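You operate a simulated robot arm through the tools that you are given. There is no shell and no other tool.

You run a simulated robot arm. Do the job below in one go: nothing can be reset, and whatever is moved stays where it is left.

## Task
Stipple the coated tile at N24 with the light box on High, then lay it in the bay at N25.
Fine: set switch and dial before stippling, switch off at the end; use the pale stiff brush from the rack and put it back; the yellow tile stays, clean.

Only the result counts: the job must be done as asked and must still hold three seconds after the hand-in. Knocking over, shifting, dropping, spilling or breaking anything else fails it.

## Robot
A 6-joint arm with a three-finger gripper, fixed in place. Base frame: the origin is at the foot of the arm, x ahead of it, y to its left, z up. Readings come in mm, rad, newtons and seconds.
Its first joint turns from -2.897 to 2.897 rad. Payload 4.89 kg.
The tool frame sits at the grasp point between the pads (the TCP): z along the fingers, y along the line on which they close. The tips reach 30 mm beyond it. The gripper opens to 164 mm. The gripper's body begins 125 mm behind the TCP.
Orientation is that of the tool frame in the base frame, as a unit quaternion [w, x, y, z]. With the fingers straight down and closing along the base's y, the tool's x points along the base's -x, its y along +y and its z along -z.

## Interface
- The arm moves only by the tool apply_moves. Its arguments are lists of equal length, an entry for each row: "slide": the shift along the base's x, y, z in mm, a list of three; "rotation": the turn, a rotation vector about the base's x, y, z in rad, a list of three. In form: {"slide": [[tx, ty, tz], ...], "rotation": [[rx, ry, rz], ...]}. A call has 1 to 20 rows; each row shifts and turns the commanded pose from where the row before left it. "claw" is the opening, from 0 (shut) to 1 (fully open), set as the call begins (left out, the last holds). A row lasts 0.2 s, in which the tool goes at most 50 mm and 0.15 rad; a call with a longer step from one row to the next is refused whole, and so is a gripper value outside its range. A pose out of reach is approached as far as the arm can. The call stops where the force on the tool passes 70 N (or 10 N more than at its start, if that is more) or the arm is blocked; 0.2 s more then pass. Each finger travels about 108 mm/s and halts on what it meets, pressing with about 43 N; the grip force reading is that of the motor and also rises with nothing between the fingers. The clock runs only during rows and for 0.2 s after the last one: add rows that do not move to give the fingers time. It gives the time, the measured TCP pose, the force on the tool (base axes), the opening and the grip force at its end, in the units of the frame above (readings bear some noise), with the torque about the TCP (base axes, N m) and any sound that the robot's microphone picked up.
- Cameras (640 x 400 px; columns grow to the right, rows downward): "scene" is fixed at [384.7, -509.6, 1394]; the picture's right is [0.67, -0.75, 0.00], its down [-0.44, -0.39, -0.81] and it looks along [0.60, 0.54, -0.58] (base axes); focal length 357 px, centre (320, 200). "wrist" rides on the gripper at [76, -2, -152] in the tool frame; the picture's right is [0.02, 1.00, 0.00], its down [-0.88, 0.02, -0.47] and it looks along [-0.47, 0.01, 0.88] (tool axes); focal length 247 px, centre (320, 200). There is no depth. A picture from a camera that has moved, and an enlarged one, comes with that camera's place and axes in the base frame and with its lens. The place of the scene camera against the robot may be out by one fixed shift of up to 25 mm in any direction.
- get_image(camera): a new picture of that camera. It takes no simulated time.
- raise_lower(by): slides the trunk up (or, below 0, down) by that many mm; the arm rides with it, the base frame stays. It gives what a move gives, with no picture.
- inspect(camera, box): a new picture of the part [left, top, right, bottom] of that camera's present view, enlarged. It takes no simulated time.
- job_done(): hands the job in; it is judged then, once.

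Places have to be worked out from the pictures, the camera data and where the tool is seen. Open the gripper and draw the arm clear of the work before you hand the job in, unless the task says otherwise.

The tools are called after "Request:" by a JSON object that holds its "op" and its "data". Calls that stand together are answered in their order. apply_moves: Moves the arm, as the interface text tells. Its arguments: {"type":"object","properties":{"slide":{"type":"array","items":{"type":"array","items":{"type":"number"}}},"rotation":{"type":"array","items":{"type":"array","items":{"type":"number"}}},"claw":{"type":"number"}},"required":["slide","rotation"]} The other tools are called the same way: raise_lower (by) slides the trunk up or down; get_image (camera) takes a picture; inspect (camera, box) takes an enlarged picture of a part of a camera's view; job_done () hands the job in.

At the start:

```text
clock: 0.0
eef_pos: [602.2, 187.3, 1108.6]
orientation: [0.0, 0.0, 1.0, 0.0]
wrist_force: [-0.5, -0.4, 0.0]
ft_torque: [-0.01, -0.01, -0.01]
gripper_width: 164.1
gripper_force: 0.2
trunk travel left (down, up): [-175.0, 215.0]
```

scene: 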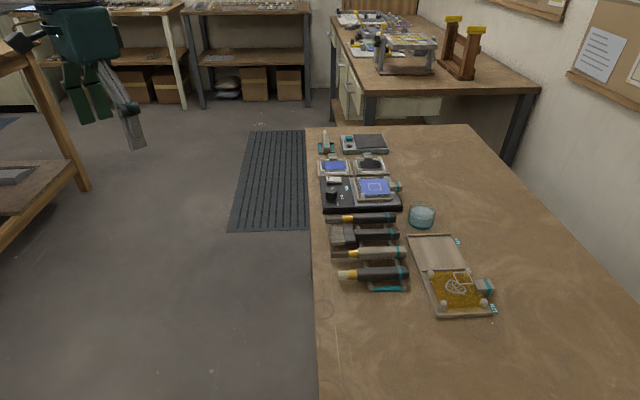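
wrist: 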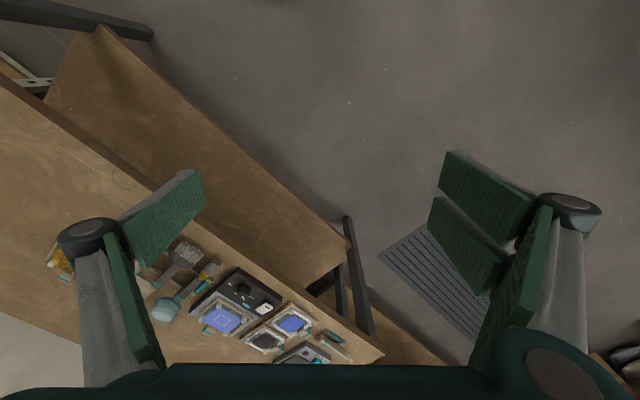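

I'll start by enlarging the parts of the scene that show the work to identify the objects and labels.

Request:
{"op": "inspect", "data": {"camera": "scene", "box": [310, 120, 420, 220]}}

Request:
{"op": "inspect", "data": {"camera": "scene", "box": [320, 200, 420, 300]}}

Request:
{"op": "inspect", "data": {"camera": "scene", "box": [400, 200, 510, 320]}}

Request:
{"op": "inspect", "data": {"camera": "wrist", "box": [140, 230, 380, 370]}}

```text
4.00 times, centred on (365, 170) of scene
camera zoom: at [384.7, -509.6, 1394.0], right [0.67, -0.75, 0.0], down [-0.44, -0.39, -0.81], along [0.6, 0.54, -0.58], focal length 1427 px, centre (140, 320)
```

zoom: 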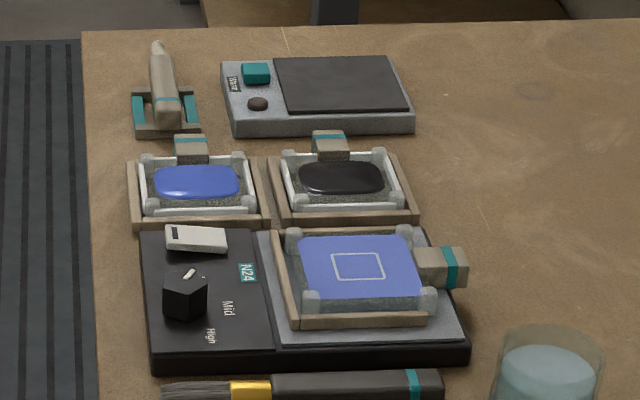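

```text
4.00 times, centred on (370, 250) of scene
camera zoom: at [384.7, -509.6, 1394.0], right [0.67, -0.75, 0.0], down [-0.44, -0.39, -0.81], along [0.6, 0.54, -0.58], focal length 1427 px, centre (120, 0)
```

zoom: 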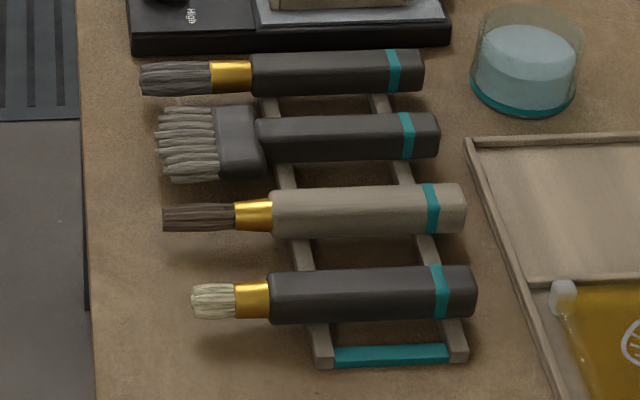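

```text
3.33 times, centred on (455, 260) of scene
camera zoom: at [384.7, -509.6, 1394.0], right [0.67, -0.75, 0.0], down [-0.44, -0.39, -0.81], along [0.6, 0.54, -0.58], focal length 1189 px, centre (-130, 0)
```

zoom: 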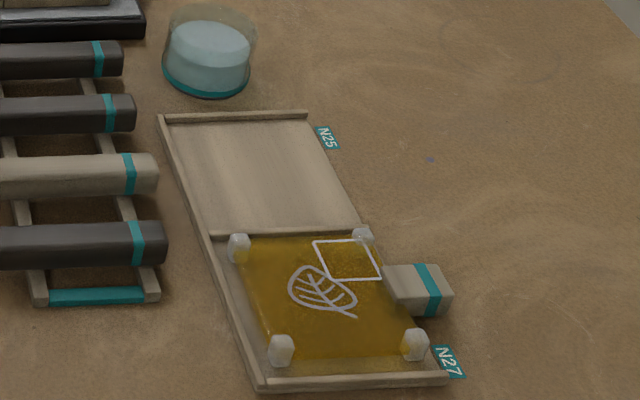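

```text
2.67 times, centred on (260, 300) of wrist
camera zoom: at [526.0, 185.4, 1259.6], right [-0.02, 1.0, 0.0], down [0.88, 0.02, 0.47], along [0.47, 0.01, -0.88], focal length 659 px, centre (480, -67)
```

zoom: 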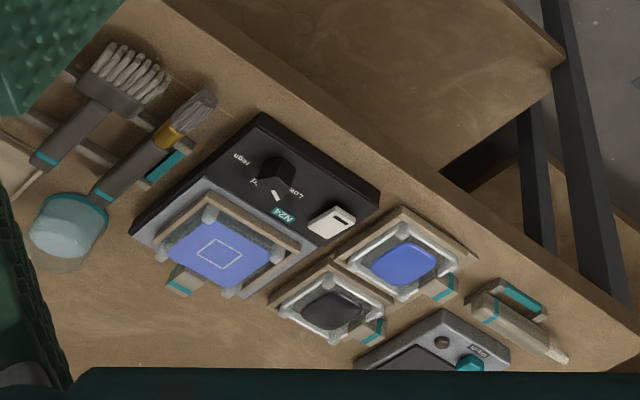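

The pictures put the table top near z≈800, turned about 45° to the base, with the light box near (1117,-60) and the rack near (880,-250). I'll bring the wrist camera over it, turned -45° about z to face the table squarely, staying high.

Request:
{"op": "apply_moves", "data": {"slide": [[20, -40, 6], [20, -40, 6], [20, -40, 6], [20, -40, 6], [20, -40, 6], [20, -40, 6], [20, -40, 6], [0, 0, 0]], "rotation": [[0, 0, -0.11], [0, 0, -0.11], [0, 0, -0.11], [0, 0, -0.11], [0, 0, -0.115], [0, 0, -0.115], [0, 0, -0.115], [0, 0, 0]]}}

```text
clock: 1.8
eef_pos: [743.3, -93.9, 1149.5]
orientation: [-0.001, 0.383, 0.924, 0.0]
wrist_force: [0.1, -0.1, -0.6]
ft_torque: [0.02, 0.07, 0.0]
gripper_width: 164.0
gripper_force: 0.0
trunk travel left (down, up): [-175.0, 215.0]
```

The arm went as commanded; I'll look from here.

Request:
{"op": "get_image", "data": {"camera": "wrist"}}

Request:
{"op": "get_image", "data": {"camera": "scene"}}

```text
taken
camera wrist: at [687.9, -40.6, 1302.3], right [0.69, 0.72, 0.0], down [0.64, -0.61, 0.47], along [0.34, -0.33, -0.88], focal length 247 px, centre (320, 200)
```

wrist: 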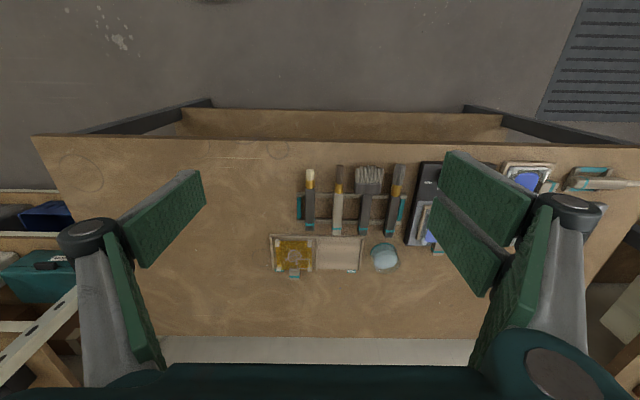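

```text
taken
```

scene: 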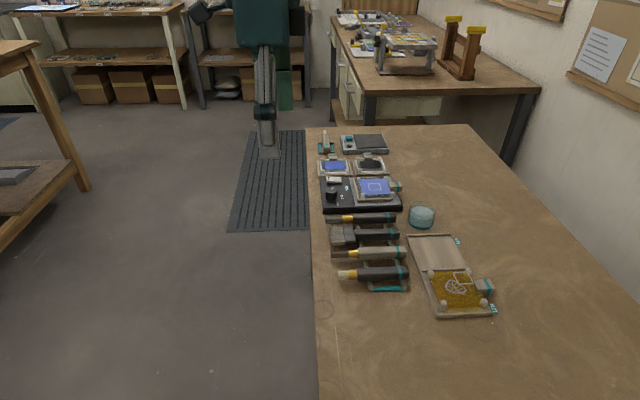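

The table now lies square in the view. Next I move over towards the light box and a little lower to see it closer and probe the reach.

Request:
{"op": "apply_moves", "data": {"slide": [[30, 25, -15], [30, 25, -15], [30, 25, -15], [30, 25, -15], [30, 25, -15], [30, 25, -15], [0, 0, 0]], "rotation": [[0, 0, 0], [0, 0, 0], [0, 0, 0], [0, 0, 0], [0, 0, 0], [0, 0, 0], [0, 0, 0]]}}

Request:
{"op": "get_image", "data": {"camera": "wrist"}}

```text
clock: 3.4
eef_pos: [923.4, 57.5, 1059.9]
orientation: [0.0, 0.383, 0.924, 0.0]
wrist_force: [1.0, 0.6, -1.0]
ft_torque: [0.01, 0.1, -0.02]
gripper_width: 164.1
gripper_force: 0.0
trunk travel left (down, up): [-175.0, 215.0]
```

```text
taken
camera wrist: at [868.6, 110.6, 1211.9], right [0.69, 0.72, 0.0], down [0.64, -0.61, 0.47], along [0.34, -0.33, -0.88], focal length 247 px, centre (320, 200)
```

wrist: 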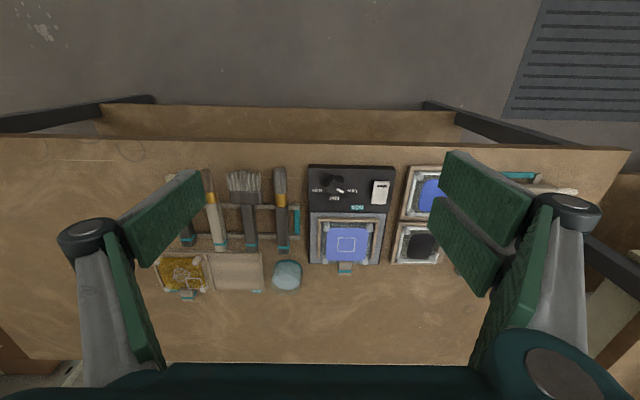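

Request:
{"op": "inspect", "data": {"camera": "wrist", "box": [295, 150, 415, 285]}}

Request:
{"op": "inspect", "data": {"camera": "wrist", "box": [150, 150, 310, 310]}}

```text
2.96 times, centred on (355, 218) of wrist
camera zoom: at [868.6, 110.6, 1211.9], right [0.69, 0.72, 0.0], down [0.64, -0.61, 0.47], along [0.34, -0.33, -0.88], focal length 732 px, centre (216, 148)
```

zoom: 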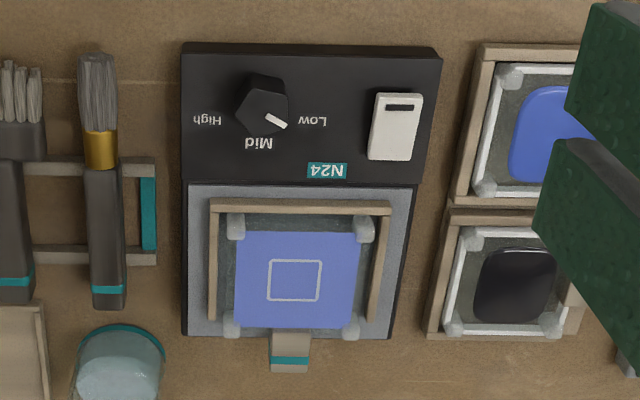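

```text
2.50 times, centred on (230, 230) of wrist
camera zoom: at [868.6, 110.6, 1211.9], right [0.69, 0.72, 0.0], down [0.64, -0.61, 0.47], along [0.34, -0.33, -0.88], focal length 617 px, centre (545, 125)
```

zoom: 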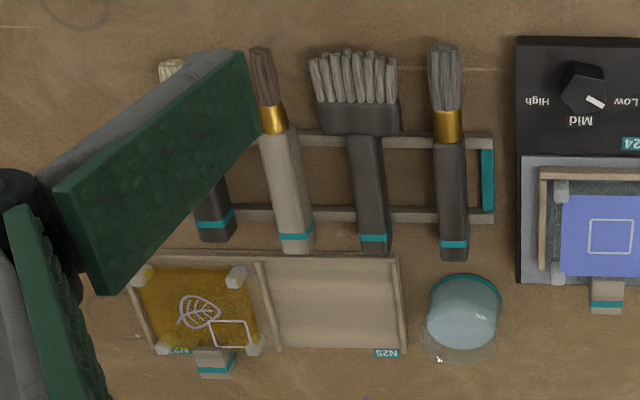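

Labels read Low, Mid, High around the dial (pointer near Low now) and the switch is the white rocker. Light box lies near (1010–1150, -90–60); I'll probe how far the arm really reaches with the tool down, staying well above everything.

Request:
{"op": "apply_moves", "data": {"slide": [[40, 0, 0], [40, 0, 0], [40, 0, 0], [34, 0, 0], [0, 0, 0]], "rotation": [[0, 0, 0], [0, 0, 0], [0, 0, 0], [0, 0, 0], [0, 0, 0]]}}

Request:
{"op": "get_image", "data": {"camera": "wrist"}}

```text
clock: 4.6
eef_pos: [1077.0, 57.0, 1057.7]
orientation: [0.0, 0.384, 0.923, 0.0]
wrist_force: [0.7, 0.1, -1.0]
ft_torque: [0.01, 0.07, -0.02]
gripper_width: 164.0
gripper_force: 0.1
trunk travel left (down, up): [-175.0, 215.0]
```

```text
taken
camera wrist: at [1021.4, 109.6, 1211.3], right [0.69, 0.72, 0.0], down [0.64, -0.61, 0.47], along [0.34, -0.33, -0.88], focal length 247 px, centre (320, 200)
```

wrist: 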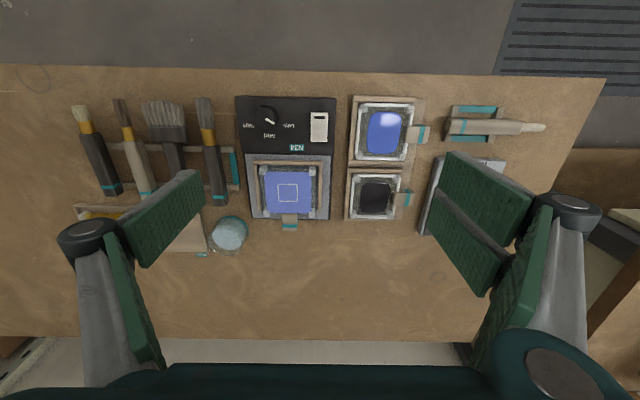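

The arm still follows at 1077 mm out. I'll go down to z≈960 here (tips at 930, well above the ~840 box) to check the reach lower down.

Request:
{"op": "apply_moves", "data": {"slide": [[0, 0, -40], [0, 0, -40], [0, 0, -20], [0, 0, 0]], "rotation": [[0, 0, 0], [0, 0, 0], [0, 0, 0], [0, 0, 0]]}}

Request:
{"op": "inspect", "data": {"camera": "wrist", "box": [200, 0, 440, 160]}}

Request:
{"op": "inspect", "data": {"camera": "wrist", "box": [150, 60, 390, 260]}}

```text
clock: 5.6
eef_pos: [1076.2, 55.5, 958.5]
orientation: [0.0, 0.382, 0.924, 0.0]
wrist_force: [-0.2, -0.6, -0.6]
ft_torque: [0.0, 0.08, 0.0]
gripper_width: 163.9
gripper_force: 0.0
trunk travel left (down, up): [-175.0, 215.0]
```

```text
2.50 times, centred on (320, 80) of wrist
camera zoom: at [1021.6, 109.6, 1111.4], right [0.69, 0.72, 0.0], down [0.64, -0.61, 0.47], along [0.34, -0.33, -0.88], focal length 617 px, centre (320, 500)
```

zoom: 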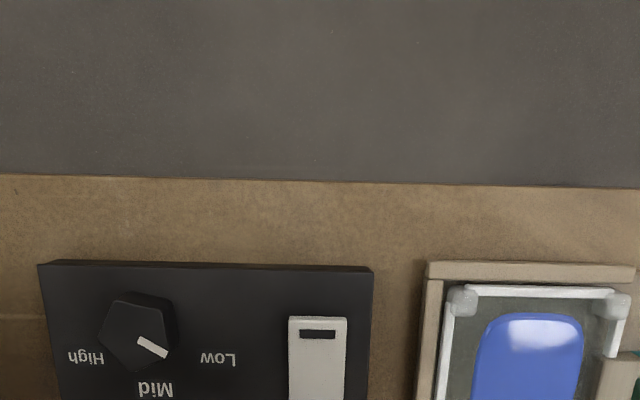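

```text
2.00 times, centred on (270, 160) of wrist
camera zoom: at [1021.6, 109.6, 1111.4], right [0.69, 0.72, 0.0], down [0.64, -0.61, 0.47], along [0.34, -0.33, -0.88], focal length 494 px, centre (420, 280)
```

zoom: 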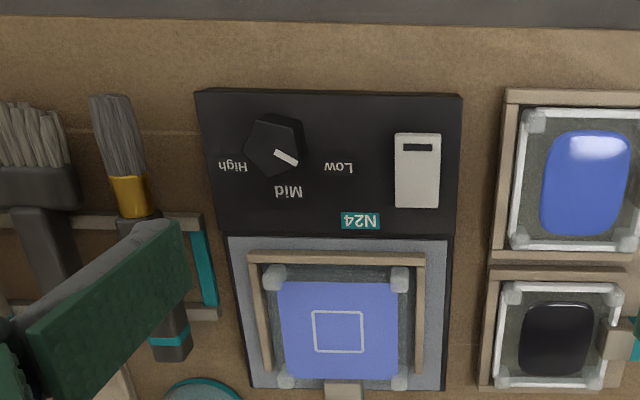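

The arm reaches here too, and the switch lies right under the TCP. I'll look closely at the switch and dial from both cameras.

Request:
{"op": "inspect", "data": {"camera": "wrist", "box": [295, 115, 345, 175]}}

Request:
{"op": "inspect", "data": {"camera": "scene", "box": [316, 170, 356, 210]}}

Request:
{"op": "inspect", "data": {"camera": "wrist", "box": [210, 100, 290, 170]}}

```text
6.67 times, centred on (320, 145) of wrist
camera zoom: at [1021.6, 109.6, 1111.4], right [0.69, 0.72, 0.0], down [0.64, -0.61, 0.47], along [0.34, -0.33, -0.88], focal length 1646 px, centre (320, 567)
```

zoom: 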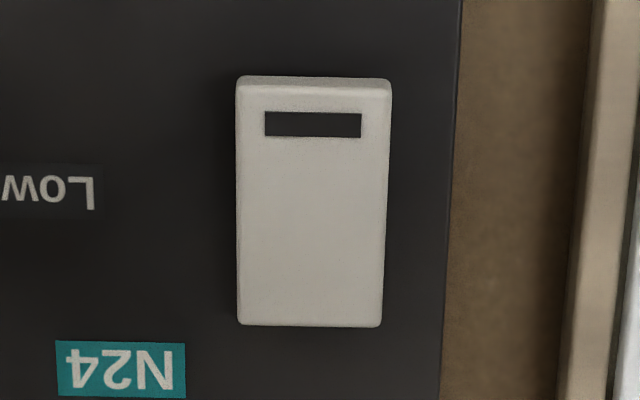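

```text
10.00 times, centred on (336, 190) of scene
camera zoom: at [384.7, -509.6, 1394.0], right [0.67, -0.75, 0.0], down [-0.44, -0.39, -0.81], along [0.6, 0.54, -0.58], focal length 3568 px, centre (160, 300)
```

zoom: 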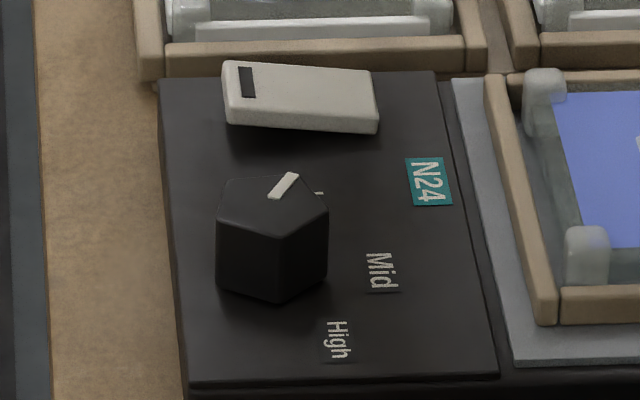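

```text
5.71 times, centred on (250, 135) of wrist
camera zoom: at [1021.6, 109.6, 1111.4], right [0.69, 0.72, 0.0], down [0.64, -0.61, 0.47], along [0.34, -0.33, -0.88], focal length 1411 px, centre (720, 571)
```

zoom: 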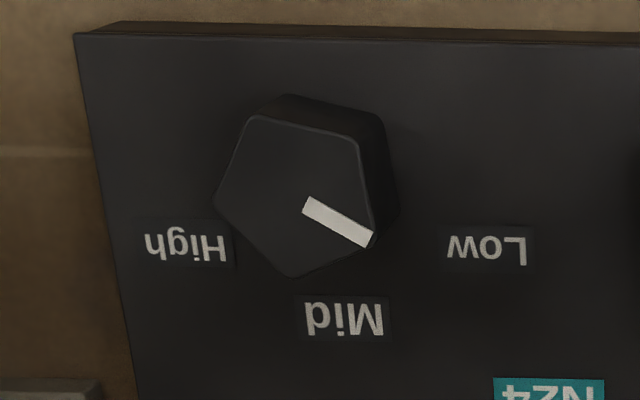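

The rocker's marked near end is raised (off), the dial points at Low (~120° from High, clockwise). I'll now probe the reach over the tile's handle near (1160,-100) at a safe height and get a closer look at the tile.

Request:
{"op": "apply_moves", "data": {"slide": [[21, -39, 0], [21, -39, 0], [21, -39, 0], [21, -39, 0], [0, 0, 0]], "rotation": [[0, 0, 0], [0, 0, 0], [0, 0, 0], [0, 0, 0], [0, 0, 0]]}}

Request:
{"op": "get_image", "data": {"camera": "wrist"}}

Request:
{"op": "inspect", "data": {"camera": "wrist", "box": [240, 40, 400, 200]}}

```text
clock: 6.8
eef_pos: [1159.4, -100.7, 959.4]
orientation: [0.001, 0.383, 0.924, -0.001]
wrist_force: [0.1, -0.3, -0.1]
ft_torque: [0.06, 0.05, 0.02]
gripper_width: 164.1
gripper_force: 0.1
trunk travel left (down, up): [-175.0, 215.0]
```

```text
taken
camera wrist: at [1103.9, -47.3, 1112.1], right [0.69, 0.72, 0.0], down [0.64, -0.61, 0.47], along [0.34, -0.33, -0.88], focal length 247 px, centre (320, 200)
```

wrist: 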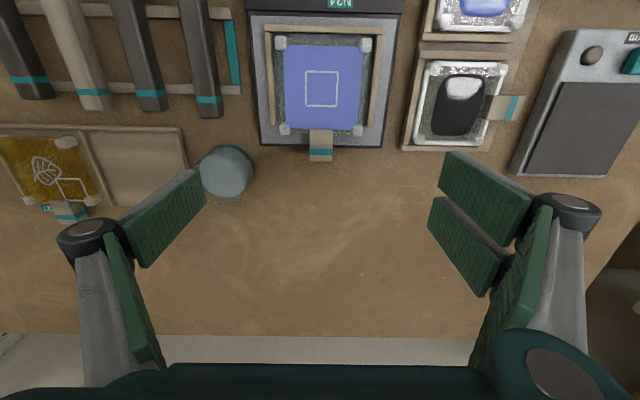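

```text
2.50 times, centred on (320, 120) of wrist
camera zoom: at [1103.9, -47.3, 1112.1], right [0.69, 0.72, 0.0], down [0.64, -0.61, 0.47], along [0.34, -0.33, -0.88], focal length 617 px, centre (320, 400)
```

zoom: 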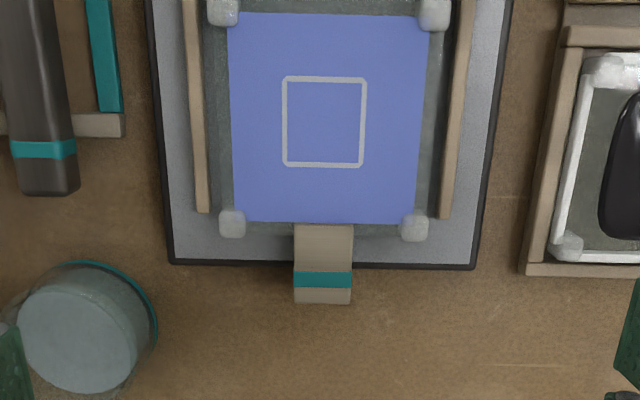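

The arm reaches the tile handle as well; the coated square is about 80 mm, centred near (u,v)=(750,834) in the 45°-turned frame, with its handle on the far side. I'll go to the switch now with the gripper shut, stopping above its raised near end.

Request:
{"op": "apply_moves", "data": {"slide": [[-20.1, 34.2, 0], [-20.1, 34.2, 0], [-20.1, 34.2, 0], [-20.1, 34.2, 0], [-20.2, 34.2, 0], [0, 0, -30], [0, 0, -30], [0, 0, 0]], "rotation": [[0, 0, 0], [0, 0, 0], [0, 0, 0], [0, 0, 0], [0, 0, 0], [0, 0, 0], [0, 0, 0], [0, 0, 0]], "claw": 0}}

Request:
{"op": "get_image", "data": {"camera": "wrist"}}

Request:
{"op": "get_image", "data": {"camera": "scene"}}

```text
clock: 8.6
eef_pos: [1060.8, 73.6, 899.3]
orientation: [-0.001, 0.382, 0.924, 0.0]
wrist_force: [0.1, 0.6, -0.6]
ft_torque: [0.01, 0.02, -0.04]
gripper_width: 0.0
gripper_force: 42.9
trunk travel left (down, up): [-175.0, 215.0]
```

```text
taken
camera wrist: at [1005.0, 125.6, 1051.4], right [0.69, 0.72, 0.0], down [0.64, -0.61, 0.47], along [0.34, -0.33, -0.88], focal length 247 px, centre (320, 200)
```

wrist: 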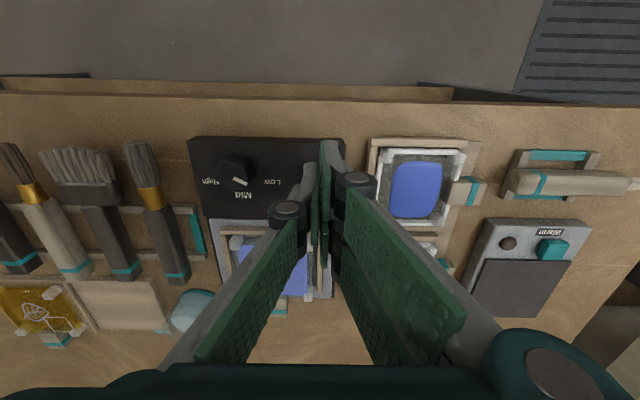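

```text
taken
```

scene: 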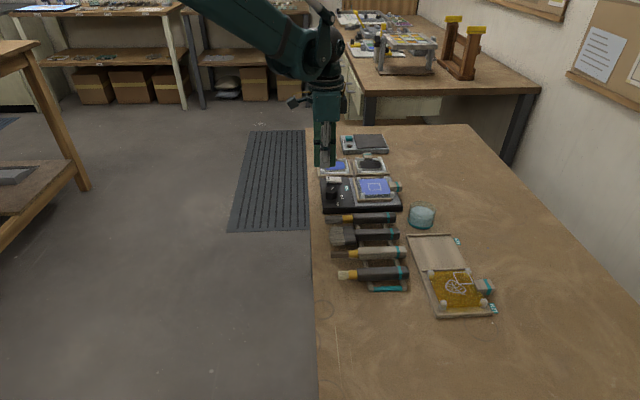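

Request:
{"op": "inspect", "data": {"camera": "scene", "box": [300, 140, 380, 210]}}

Request:
{"op": "inspect", "data": {"camera": "wrist", "box": [190, 120, 390, 260]}}

```text
5.71 times, centred on (340, 175) of scene
camera zoom: at [384.7, -509.6, 1394.0], right [0.67, -0.75, 0.0], down [-0.44, -0.39, -0.81], along [0.6, 0.54, -0.58], focal length 2039 px, centre (206, 343)
```

zoom: 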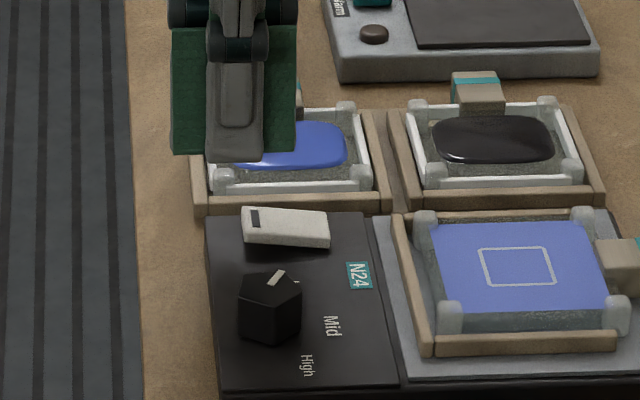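

```text
2.86 times, centred on (290, 190) of wrist
camera zoom: at [1005.0, 125.6, 1051.4], right [0.69, 0.72, 0.0], down [0.64, -0.61, 0.47], along [0.34, -0.33, -0.88], focal length 706 px, centre (406, 229)
```

zoom: 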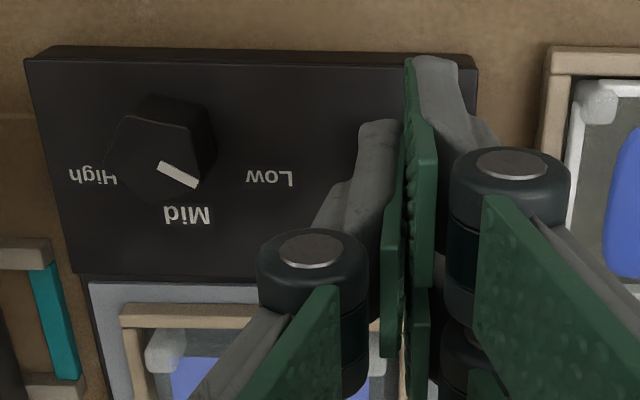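

The scene view shows the fingers carry green pads about 63 mm wide, so to press only the raised near end I'll turn the tool +90° (its narrow side along the rocker) while rising a little, then look again.

Request:
{"op": "apply_moves", "data": {"slide": [[0, 0, 10], [0, 0, 10], [0, 0, 10], [0, 0, 0], [0, 0, 0], [0, 0, 0], [0, 0, 0], [0, 0, 0], [0, 0, 0], [0, 0, 0], [0, 0, 0], [0, 0, 0]], "rotation": [[0, 0, 0.1428], [0, 0, 0.1428], [0, 0, 0.1428], [0, 0, 0.1428], [0, 0, 0.1428], [0, 0, 0.1428], [0, 0, 0.1428], [0, 0, 0.1428], [0, 0, 0.1428], [0, 0, 0.1428], [0, 0, 0.1428], [0, 0, 0]]}}

Request:
{"op": "get_image", "data": {"camera": "wrist"}}

Request:
{"op": "inspect", "data": {"camera": "scene", "box": [300, 120, 400, 210]}}

```text
clock: 11.2
eef_pos: [1058.6, 71.8, 930.2]
orientation: [0.0, -0.383, 0.924, 0.001]
wrist_force: [-0.7, -0.2, 0.2]
ft_torque: [-0.04, 0.0, -0.03]
gripper_width: 0.0
gripper_force: 42.7
trunk travel left (down, up): [-175.0, 215.0]
```

```text
taken
camera wrist: at [1006.9, 16.7, 1081.7], right [-0.72, 0.69, 0.0], down [0.61, 0.64, 0.47], along [0.33, 0.34, -0.88], focal length 247 px, centre (320, 200)
```

wrist: 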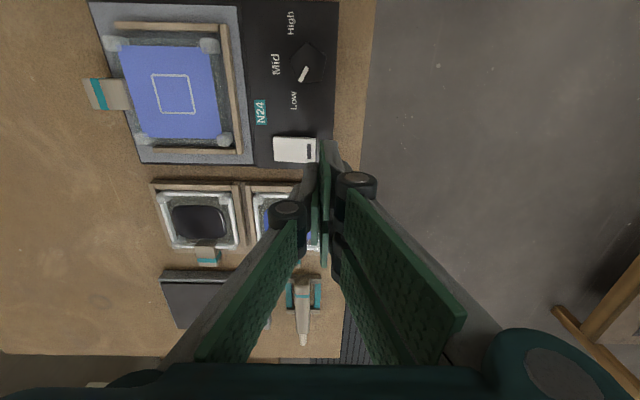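

```text
4.44 times, centred on (350, 165) of scene
camera zoom: at [384.7, -509.6, 1394.0], right [0.67, -0.75, 0.0], down [-0.44, -0.39, -0.81], along [0.6, 0.54, -0.58], focal length 1586 px, centre (187, 356)
```

zoom: 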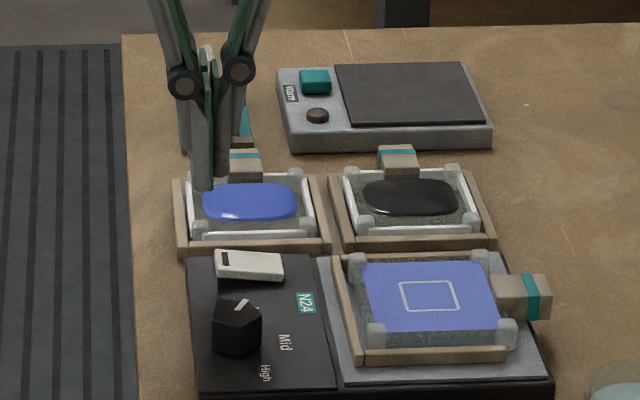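

Request:
{"op": "inspect", "data": {"camera": "wrist", "box": [240, 40, 360, 200]}}

Request:
{"op": "inspect", "data": {"camera": "wrist", "box": [260, 120, 360, 190]}}

```text
2.50 times, centred on (300, 120) of wrist
camera zoom: at [1006.9, 16.7, 1081.7], right [-0.72, 0.69, 0.0], down [0.61, 0.64, 0.47], along [0.33, 0.34, -0.88], focal length 617 px, centre (370, 400)
```

zoom: 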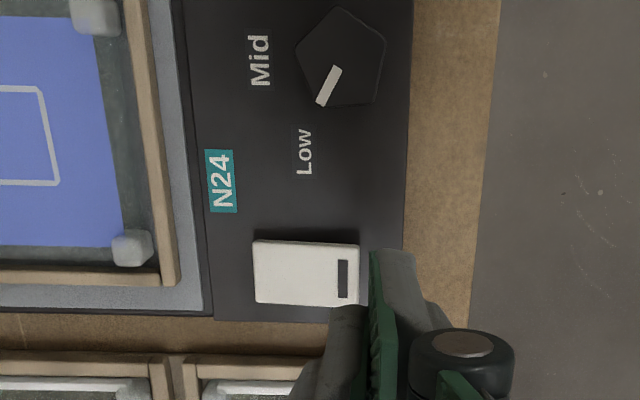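

```text
5.71 times, centred on (310, 155) of wrist
camera zoom: at [1006.9, 16.7, 1081.7], right [-0.72, 0.69, 0.0], down [0.61, 0.64, 0.47], along [0.33, 0.34, -0.88], focal length 1411 px, centre (377, 457)
```

zoom: 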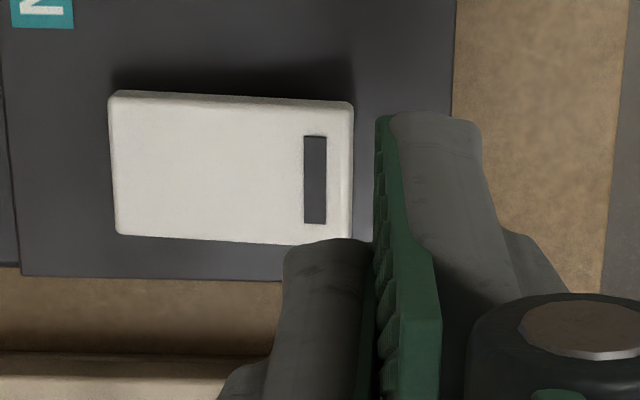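

The rocker spans u 785–811, v 704–746 with its near (marked) end up. I line the shut fingertips up with that near end (v≈702) and go down gently.

Request:
{"op": "apply_moves", "data": {"slide": [[1, -3.3, -10], [0, 0, -15], [0, 0, -12], [0, 0, -4], [0, 0, -4], [0, 0, -4], [0, 0, -3], [0, 0, -2], [0, 0, -2], [0, 0, 0]], "rotation": [[0, 0, 0], [0, 0, 0], [0, 0, 0], [0, 0, 0], [0, 0, 0], [0, 0, 0], [0, 0, 0], [0, 0, 0], [0, 0, 0], [0, 0, 0]]}}

Request:
{"op": "inspect", "data": {"camera": "scene", "box": [300, 140, 380, 210]}}

Request:
{"op": "inspect", "data": {"camera": "wrist", "box": [240, 80, 400, 200]}}

```text
clock: 13.4
eef_pos: [1060.5, 67.4, 873.6]
orientation: [0.0, -0.382, 0.924, 0.0]
wrist_force: [0.1, 0.2, -0.1]
ft_torque: [-0.03, 0.01, 0.0]
gripper_width: 0.0
gripper_force: 43.4
trunk travel left (down, up): [-175.0, 215.0]
```

```text
5.71 times, centred on (340, 175) of scene
camera zoom: at [384.7, -509.6, 1394.0], right [0.67, -0.75, 0.0], down [-0.44, -0.39, -0.81], along [0.6, 0.54, -0.58], focal length 2039 px, centre (206, 343)
```

zoom: 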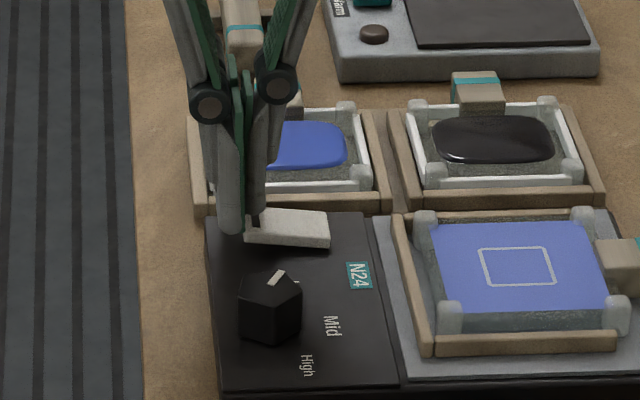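

```text
3.33 times, centred on (320, 140) of wrist
camera zoom: at [1007.9, 13.6, 1025.2], right [-0.72, 0.69, 0.0], down [0.61, 0.64, 0.47], along [0.33, 0.34, -0.88], focal length 823 px, centre (320, 400)
```

zoom: 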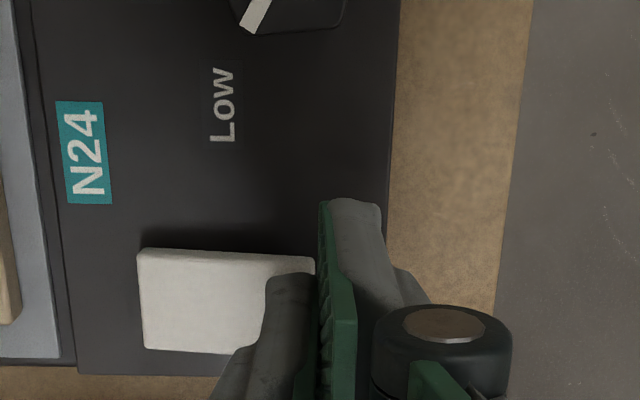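

Tips are at about z 843 with no contact yet and the thumb tip lies over the marked end. I keep going down in small steps.

Request:
{"op": "apply_moves", "data": {"slide": [[0, 0, -1.5], [0, 0, -1.5], [0, 0, -1.5], [0, 0, -1.5], [0, 0, 0]], "rotation": [[0, 0, 0], [0, 0, 0], [0, 0, 0], [0, 0, 0], [0, 0, 0]]}}

```text
clock: 14.6
eef_pos: [1061.9, 68.9, 866.7]
orientation: [0.0, -0.383, 0.924, 0.0]
wrist_force: [0.0, 0.3, -0.7]
ft_torque: [0.01, 0.01, 0.03]
gripper_width: 0.0
gripper_force: 42.9
trunk travel left (down, up): [-175.0, 215.0]
```

Request:
{"op": "inspect", "data": {"camera": "scene", "box": [316, 170, 356, 200]}}

Request:
{"op": "inspect", "data": {"camera": "wrist", "box": [260, 120, 360, 190]}}

```text
13.33 times, centred on (336, 185) of scene
camera zoom: at [384.7, -509.6, 1394.0], right [0.67, -0.75, 0.0], down [-0.44, -0.39, -0.81], along [0.6, 0.54, -0.58], focal length 4757 px, centre (107, 400)
```

zoom: 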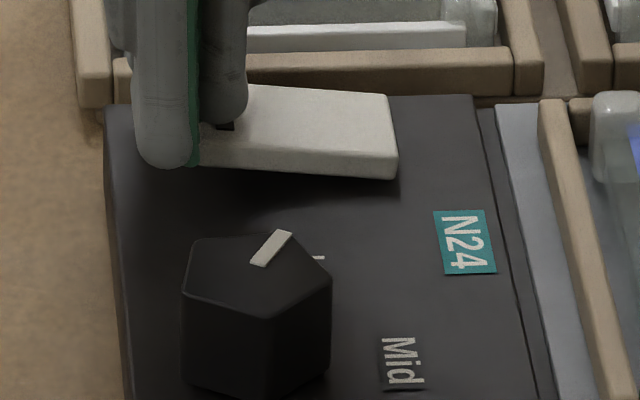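

```text
5.71 times, centred on (310, 155) of wrist
camera zoom: at [1008.2, 13.7, 1019.6], right [-0.72, 0.69, 0.0], down [0.61, 0.64, 0.47], along [0.33, 0.34, -0.88], focal length 1411 px, centre (377, 457)
```

zoom: 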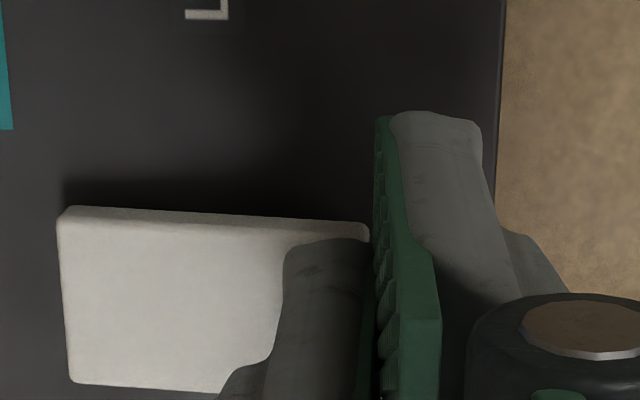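

The thumb tip is just above the marked end. A further gentle descent.

Request:
{"op": "apply_moves", "data": {"slide": [[0, 0, -1], [0, 0, -1], [0, 0, -1], [0, 0, -1], [0, 0, 0]], "rotation": [[0, 0, 0], [0, 0, 0], [0, 0, 0], [0, 0, 0], [0, 0, 0]]}}

```text
clock: 15.8
eef_pos: [1060.3, 67.8, 863.2]
orientation: [0.0, -0.383, 0.924, 0.001]
wrist_force: [0.8, -0.3, 0.3]
ft_torque: [-0.01, -0.02, -0.01]
gripper_width: 0.0
gripper_force: 42.9
trunk travel left (down, up): [-175.0, 215.0]
```

Still no contact at tips ≈ 833; I continue in 1 mm steps.

Request:
{"op": "apply_moves", "data": {"slide": [[0, 0, -1], [0, 0, -1], [0, 0, -1], [0, 0, 0]], "rotation": [[0, 0, 0], [0, 0, 0], [0, 0, 0], [0, 0, 0]]}}

Request:
{"op": "inspect", "data": {"camera": "scene", "box": [316, 170, 356, 200]}}

```text
clock: 16.8
eef_pos: [1060.8, 68.4, 859.7]
orientation: [0.0, -0.383, 0.924, 0.0]
wrist_force: [-0.8, 0.2, 0.4]
ft_torque: [-0.01, -0.03, -0.01]
gripper_width: 0.1
gripper_force: 43.2
trunk travel left (down, up): [-175.0, 215.0]
```

```text
13.33 times, centred on (336, 185) of scene
camera zoom: at [384.7, -509.6, 1394.0], right [0.67, -0.75, 0.0], down [-0.44, -0.39, -0.81], along [0.6, 0.54, -0.58], focal length 4757 px, centre (107, 400)
```

zoom: 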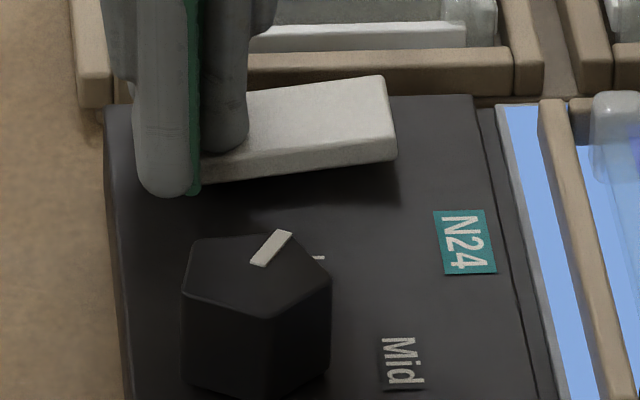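

The rocker flipped (far end now up) and the light panel glows: the switch is on. I rise, move over the dial at about (1012.4, 7.6), turn -13° to line the fingers with a face/vertex pair, and open to ~62 mm.

Request:
{"op": "apply_moves", "data": {"slide": [[0, 0, 20], [0, 0, 30], [-24.35, -30.3, 20], [-24.35, -30.3, 0], [0, 0, 0], [0, 0, 0]], "rotation": [[0, 0, 0], [0, 0, 0], [0, 0, -0.1135], [0, 0, -0.1135], [0, 0, 0], [0, 0, 0]], "claw": 0.38}}

Request:
{"op": "get_image", "data": {"camera": "wrist"}}

Request:
{"op": "inspect", "data": {"camera": "scene", "box": [300, 140, 420, 230]}}

```text
clock: 18.2
eef_pos: [1013.0, 7.8, 929.9]
orientation: [0.001, -0.276, 0.961, 0.0]
wrist_force: [0.2, 0.1, 0.6]
ft_torque: [0.05, -0.03, 0.01]
gripper_width: 62.6
gripper_force: 0.1
trunk travel left (down, up): [-175.0, 215.0]
```

```text
taken
camera wrist: at [947.5, -34.3, 1082.0], right [-0.55, 0.84, 0.0], down [0.74, 0.48, 0.47], along [0.4, 0.26, -0.88], focal length 247 px, centre (320, 200)
```

wrist: 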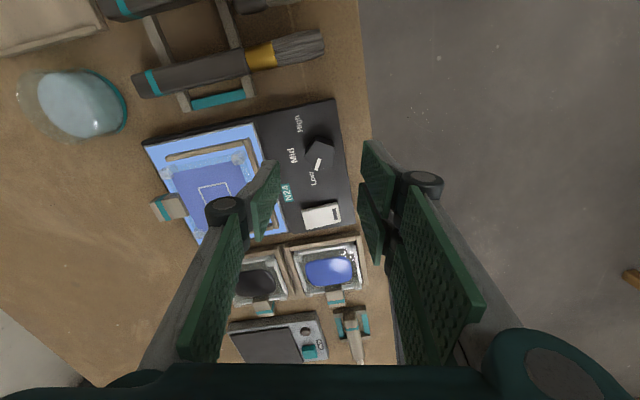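

```text
4.44 times, centred on (360, 185) of scene
camera zoom: at [384.7, -509.6, 1394.0], right [0.67, -0.75, 0.0], down [-0.44, -0.39, -0.81], along [0.6, 0.54, -0.58], focal length 1586 px, centre (142, 267)
```

zoom: 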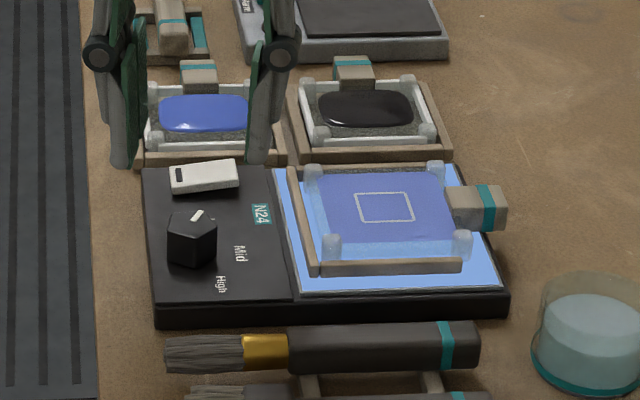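

The panel glows now. I'll check the knob's alignment relative to the fingers.

Request:
{"op": "inspect", "data": {"camera": "wrist", "box": [270, 100, 370, 220]}}

```text
3.33 times, centred on (320, 160) of wrist
camera zoom: at [947.5, -34.3, 1082.0], right [-0.55, 0.84, 0.0], down [0.74, 0.48, 0.47], along [0.4, 0.26, -0.88], focal length 823 px, centre (320, 333)
```

zoom: 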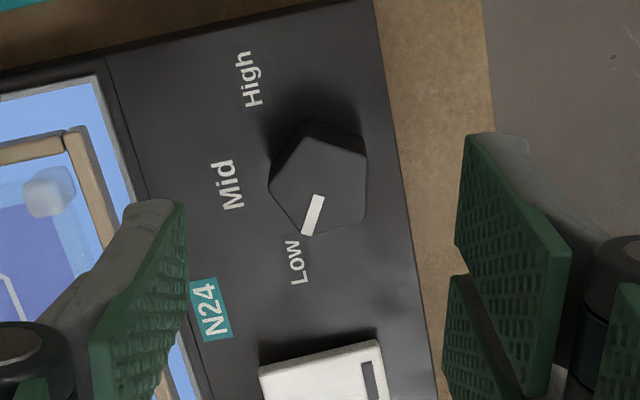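

The knob's flat face and opposite vertex are square to the closing line and centred within ~1 mm. I go down with the fingers open around it (tips to ≈831).

Request:
{"op": "apply_moves", "data": {"slide": [[0.4, -0.6, -30], [0, 0, -20], [0, 0, -10], [0, 0, -5], [0, 0, -3], [0, 0, 0]], "rotation": [[0, 0, 0], [0, 0, 0], [0, 0, 0], [0, 0, 0], [0, 0, 0], [0, 0, 0]]}}

Request:
{"op": "inspect", "data": {"camera": "wrist", "box": [240, 80, 400, 240]}}

Request:
{"op": "inspect", "data": {"camera": "scene", "box": [306, 150, 386, 220]}}

```text
clock: 19.6
eef_pos: [1012.5, 7.6, 861.6]
orientation: [0.0, -0.276, 0.961, 0.0]
wrist_force: [0.4, 0.0, 1.1]
ft_torque: [0.02, -0.02, -0.02]
gripper_width: 62.2
gripper_force: 0.0
trunk travel left (down, up): [-175.0, 215.0]
```

```text
2.50 times, centred on (320, 160) of wrist
camera zoom: at [948.3, -34.4, 1014.3], right [-0.55, 0.84, 0.0], down [0.74, 0.48, 0.47], along [0.4, 0.26, -0.88], focal length 617 px, centre (320, 300)
```

zoom: 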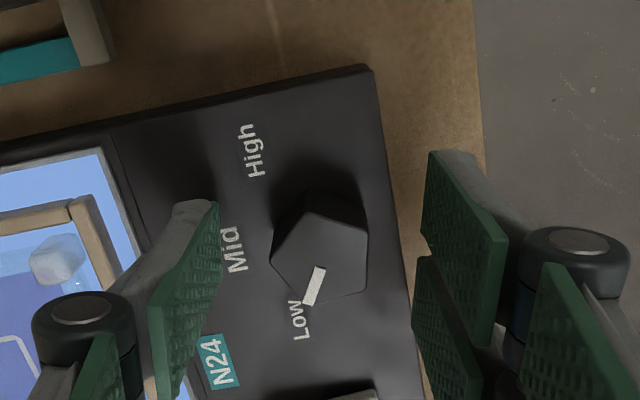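

```text
5.71 times, centred on (346, 185) of scene
camera zoom: at [384.7, -509.6, 1394.0], right [0.67, -0.75, 0.0], down [-0.44, -0.39, -0.81], along [0.6, 0.54, -0.58], focal length 2039 px, centre (171, 286)
```

zoom: 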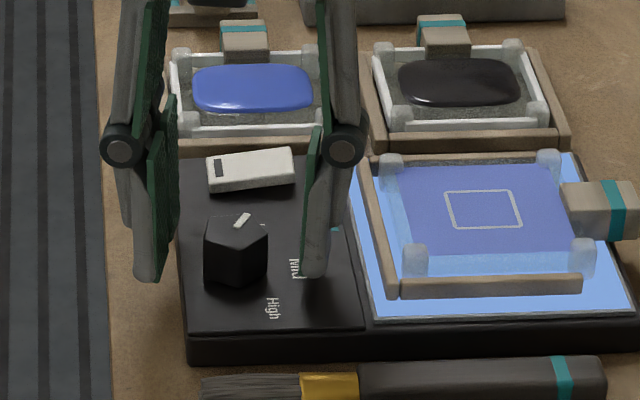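

Fingers straddle the knob with clearance. I close on it.

Request:
{"op": "apply_moves", "data": {"slide": [[0, 0, 0], [0, 0, 0], [0, 0, 0]], "rotation": [[0, 0, 0], [0, 0, 0], [0, 0, 0]], "claw": 0}}

Request:
{"op": "inspect", "data": {"camera": "wrist", "box": [240, 80, 400, 240]}}

```text
clock: 20.4
eef_pos: [1012.7, 7.5, 861.5]
orientation: [0.0, -0.276, 0.961, 0.0]
wrist_force: [1.3, -2.4, -0.8]
ft_torque: [-0.03, -0.19, 0.02]
gripper_width: 29.9
gripper_force: 44.8
trunk travel left (down, up): [-175.0, 215.0]
```

```text
2.50 times, centred on (320, 160) of wrist
camera zoom: at [948.5, -34.6, 1014.3], right [-0.55, 0.84, 0.0], down [0.74, 0.48, 0.47], along [0.4, 0.26, -0.88], focal length 617 px, centre (320, 300)
```

zoom: 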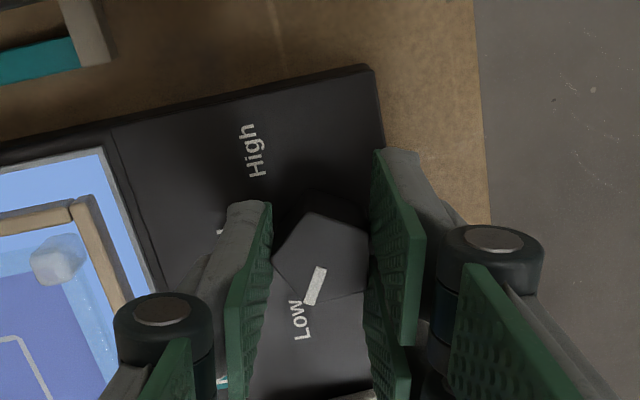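

Gripped at 29.9 mm with small side load. I turn -120° (clockwise from above) about the knob's axis, the first half now.

Request:
{"op": "apply_moves", "data": {"slide": [[-0.197, -0.106, 0], [-0.21, -0.075, 0], [-0.219, -0.046, 0], [-0.222, -0.016, 0], [-0.222, 0.016, 0], [-0.219, 0.046, 0], [-0.21, 0.075, 0], [0, 0, 0]], "rotation": [[0, 0, -0.1396], [0, 0, -0.1396], [0, 0, -0.1396], [0, 0, -0.1396], [0, 0, -0.1396], [0, 0, -0.1396], [0, 0, -0.1396], [0, 0, 0]]}}

Request:
{"op": "inspect", "data": {"camera": "wrist", "box": [240, 80, 400, 240]}}

Request:
{"op": "inspect", "data": {"camera": "scene", "box": [306, 150, 386, 220]}}

```text
clock: 22.2
eef_pos: [1011.3, 7.0, 859.8]
orientation: [0.0, 0.208, 0.978, 0.0]
wrist_force: [-1.3, 6.2, -1.6]
ft_torque: [0.29, 0.16, 0.03]
gripper_width: 29.7
gripper_force: 45.2
trunk travel left (down, up): [-175.0, 215.0]
```

```text
2.50 times, centred on (320, 160) of wrist
camera zoom: at [940.8, 37.5, 1014.3], right [0.39, 0.92, 0.0], down [0.81, -0.34, 0.47], along [0.44, -0.18, -0.88], focal length 617 px, centre (320, 300)
```

zoom: 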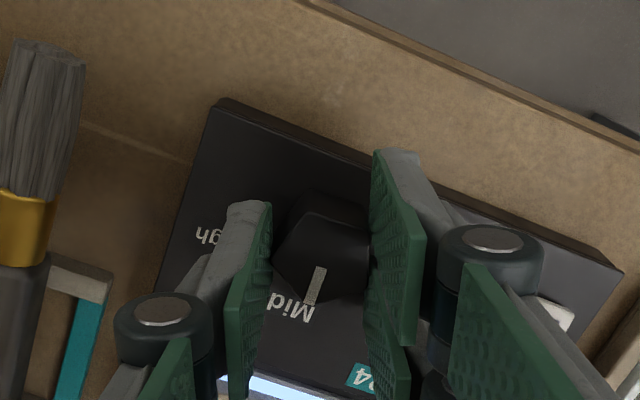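

```text
5.71 times, centred on (346, 185) of scene
camera zoom: at [384.7, -509.6, 1394.0], right [0.67, -0.75, 0.0], down [-0.44, -0.39, -0.81], along [0.6, 0.54, -0.58], focal length 2039 px, centre (171, 286)
```

zoom: 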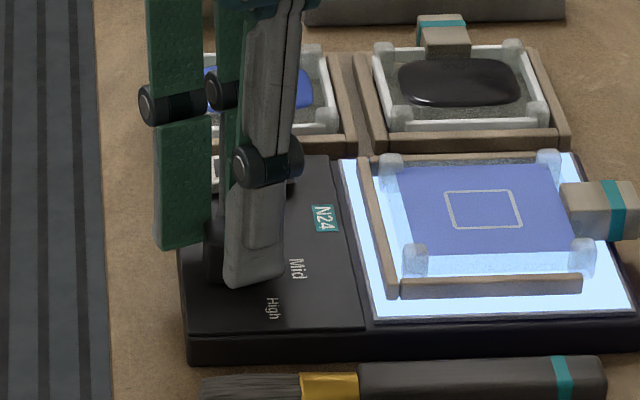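

The knob turns with the fingers and the panel brightened (Mid). I turn the remaining 64°.

Request:
{"op": "apply_moves", "data": {"slide": [[-0.197, 0.106, 0], [-0.181, 0.131, 0], [-0.16, 0.155, 0], [-0.138, 0.176, 0], [-0.112, 0.194, 0], [-0.083, 0.206, 0], [-0.054, 0.216, 0], [-0.022, 0.222, 0], [0, 0, 0]], "rotation": [[0, 0, -0.1396], [0, 0, -0.1396], [0, 0, -0.1396], [0, 0, -0.1396], [0, 0, -0.1396], [0, 0, -0.1396], [0, 0, -0.1396], [0, 0, -0.1396], [0, 0, 0]]}}

Request:
{"op": "inspect", "data": {"camera": "wrist", "box": [240, 80, 400, 240]}}

Request:
{"op": "inspect", "data": {"camera": "scene", "box": [306, 150, 386, 220]}}

```text
clock: 24.2
eef_pos: [1011.0, 9.3, 861.4]
orientation: [0.0, 0.695, 0.719, 0.0]
wrist_force: [29.8, 19.4, 6.8]
ft_torque: [0.65, -0.96, 0.11]
gripper_width: 29.8
gripper_force: 45.7
trunk travel left (down, up): [-175.0, 215.0]
```

```text
2.50 times, centred on (320, 160) of wrist
camera zoom: at [1006.9, 85.7, 1014.3], right [1.0, 0.05, 0.0], down [0.05, -0.88, 0.47], along [0.03, -0.47, -0.88], focal length 617 px, centre (320, 300)
```

zoom: 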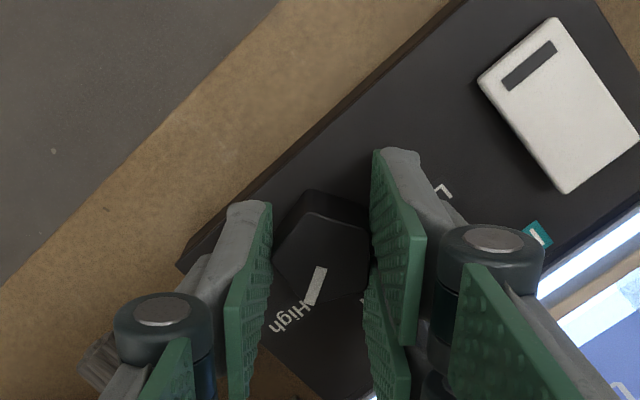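

```text
5.71 times, centred on (346, 185) of scene
camera zoom: at [384.7, -509.6, 1394.0], right [0.67, -0.75, 0.0], down [-0.44, -0.39, -0.81], along [0.6, 0.54, -0.58], focal length 2039 px, centre (171, 286)
```

zoom: 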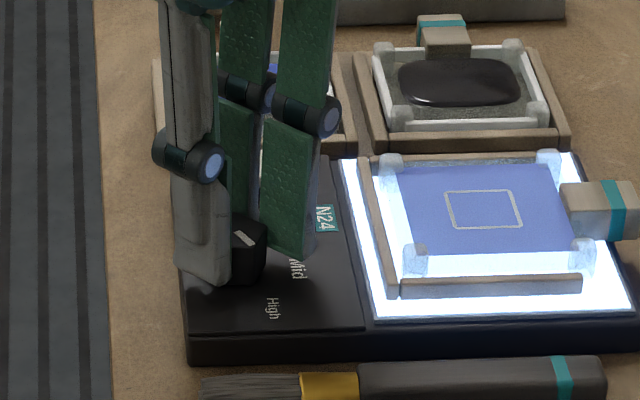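

The panel is at its brightest and the pointer is at High. The tool feels ~35 N of side load, so I relax it by small shifts towards +x,+y before opening.

Request:
{"op": "apply_moves", "data": {"slide": [[0.4, 0.3, 0], [0, 0, 0]], "rotation": [[0, 0, 0], [0, 0, 0]]}}

```text
clock: 24.8
eef_pos: [1009.8, 9.5, 862.1]
orientation: [0.0, 0.695, 0.719, 0.0]
wrist_force: [32.6, 18.1, 8.1]
ft_torque: [0.73, -0.92, 0.13]
gripper_width: 29.8
gripper_force: 45.3
trunk travel left (down, up): [-175.0, 215.0]
```

The load is just the finger squeeze against the dial's axle and didn't change; I open to ~46 mm, then rise straight up.

Request:
{"op": "apply_moves", "data": {"slide": [[0, 0, 0], [0, 0, 0], [0, 0, 0]], "rotation": [[0, 0, 0], [0, 0, 0], [0, 0, 0]], "claw": 0.28}}

Request:
{"op": "inspect", "data": {"camera": "wrist", "box": [240, 80, 400, 240]}}

```text
clock: 25.6
eef_pos: [1010.9, 7.7, 862.0]
orientation: [0.0, 0.695, 0.719, 0.0]
wrist_force: [0.0, -0.3, -0.9]
ft_torque: [0.01, -0.01, -0.03]
gripper_width: 45.8
gripper_force: 0.1
trunk travel left (down, up): [-175.0, 215.0]
```

```text
2.50 times, centred on (320, 160) of wrist
camera zoom: at [1006.0, 85.1, 1014.7], right [1.0, 0.06, 0.0], down [0.05, -0.88, 0.47], along [0.03, -0.47, -0.88], focal length 617 px, centre (320, 300)
```

zoom: 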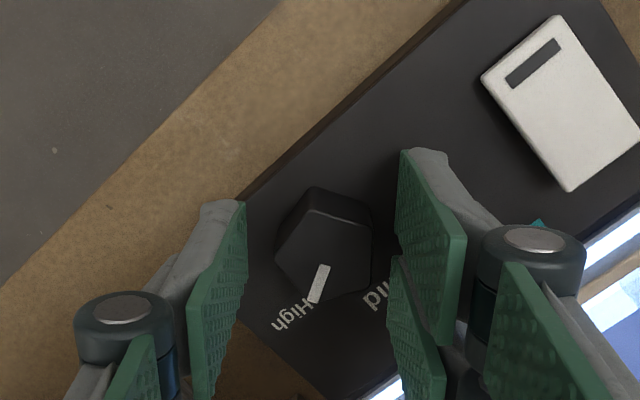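

The dial sits at High with the fingers free. I rise 100 mm and then travel to above the rack, turning back to yaw -45°.

Request:
{"op": "apply_moves", "data": {"slide": [[0, 0, 25], [0, 0, 40], [0, 0, 35], [-21.1, -42.7, 0], [-21.1, -42.7, 0], [-21.1, -42.7, 0], [-21.1, -42.7, 0], [-21.1, -42.7, 0], [-21.0, -42.5, 0], [0, 0, 0]], "rotation": [[0, 0, 0], [0, 0, 0], [0, 0, 0], [0, 0, 0.125], [0, 0, 0.125], [0, 0, 0.125], [0, 0, 0.125], [0, 0, 0.125], [0, 0, 0.125], [0, 0, 0]], "claw": 0.28}}

Request:
{"op": "get_image", "data": {"camera": "wrist"}}

Request:
{"op": "get_image", "data": {"camera": "scene"}}

```text
clock: 27.8
eef_pos: [883.8, -248.4, 962.3]
orientation: [0.0, 0.383, 0.924, 0.0]
wrist_force: [0.1, -0.1, -0.4]
ft_torque: [0.0, -0.01, 0.01]
gripper_width: 45.8
gripper_force: 0.1
trunk travel left (down, up): [-175.0, 215.0]
```

```text
taken
camera wrist: at [829.1, -194.9, 1114.2], right [0.69, 0.72, 0.0], down [0.64, -0.61, 0.47], along [0.34, -0.33, -0.88], focal length 247 px, centre (320, 200)
```

wrist: 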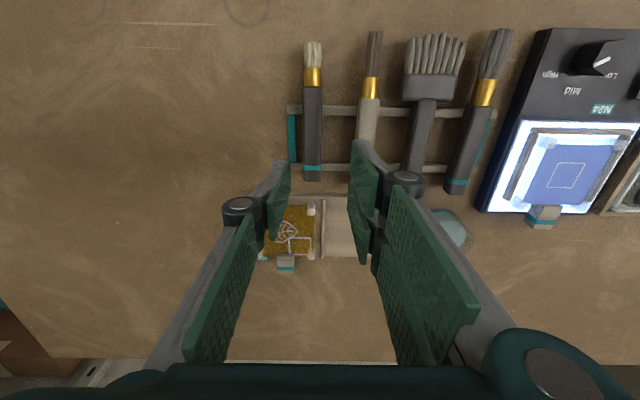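

```text
taken
```

scene: 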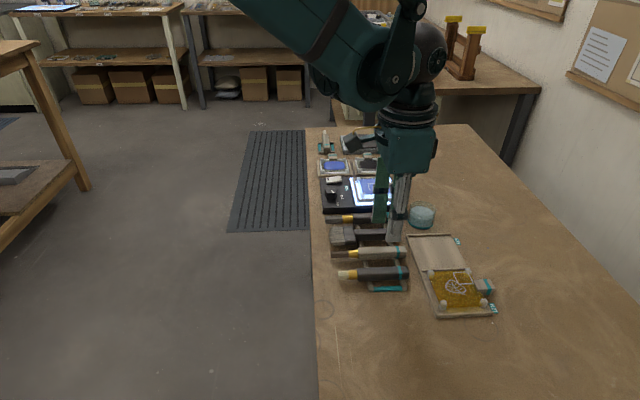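

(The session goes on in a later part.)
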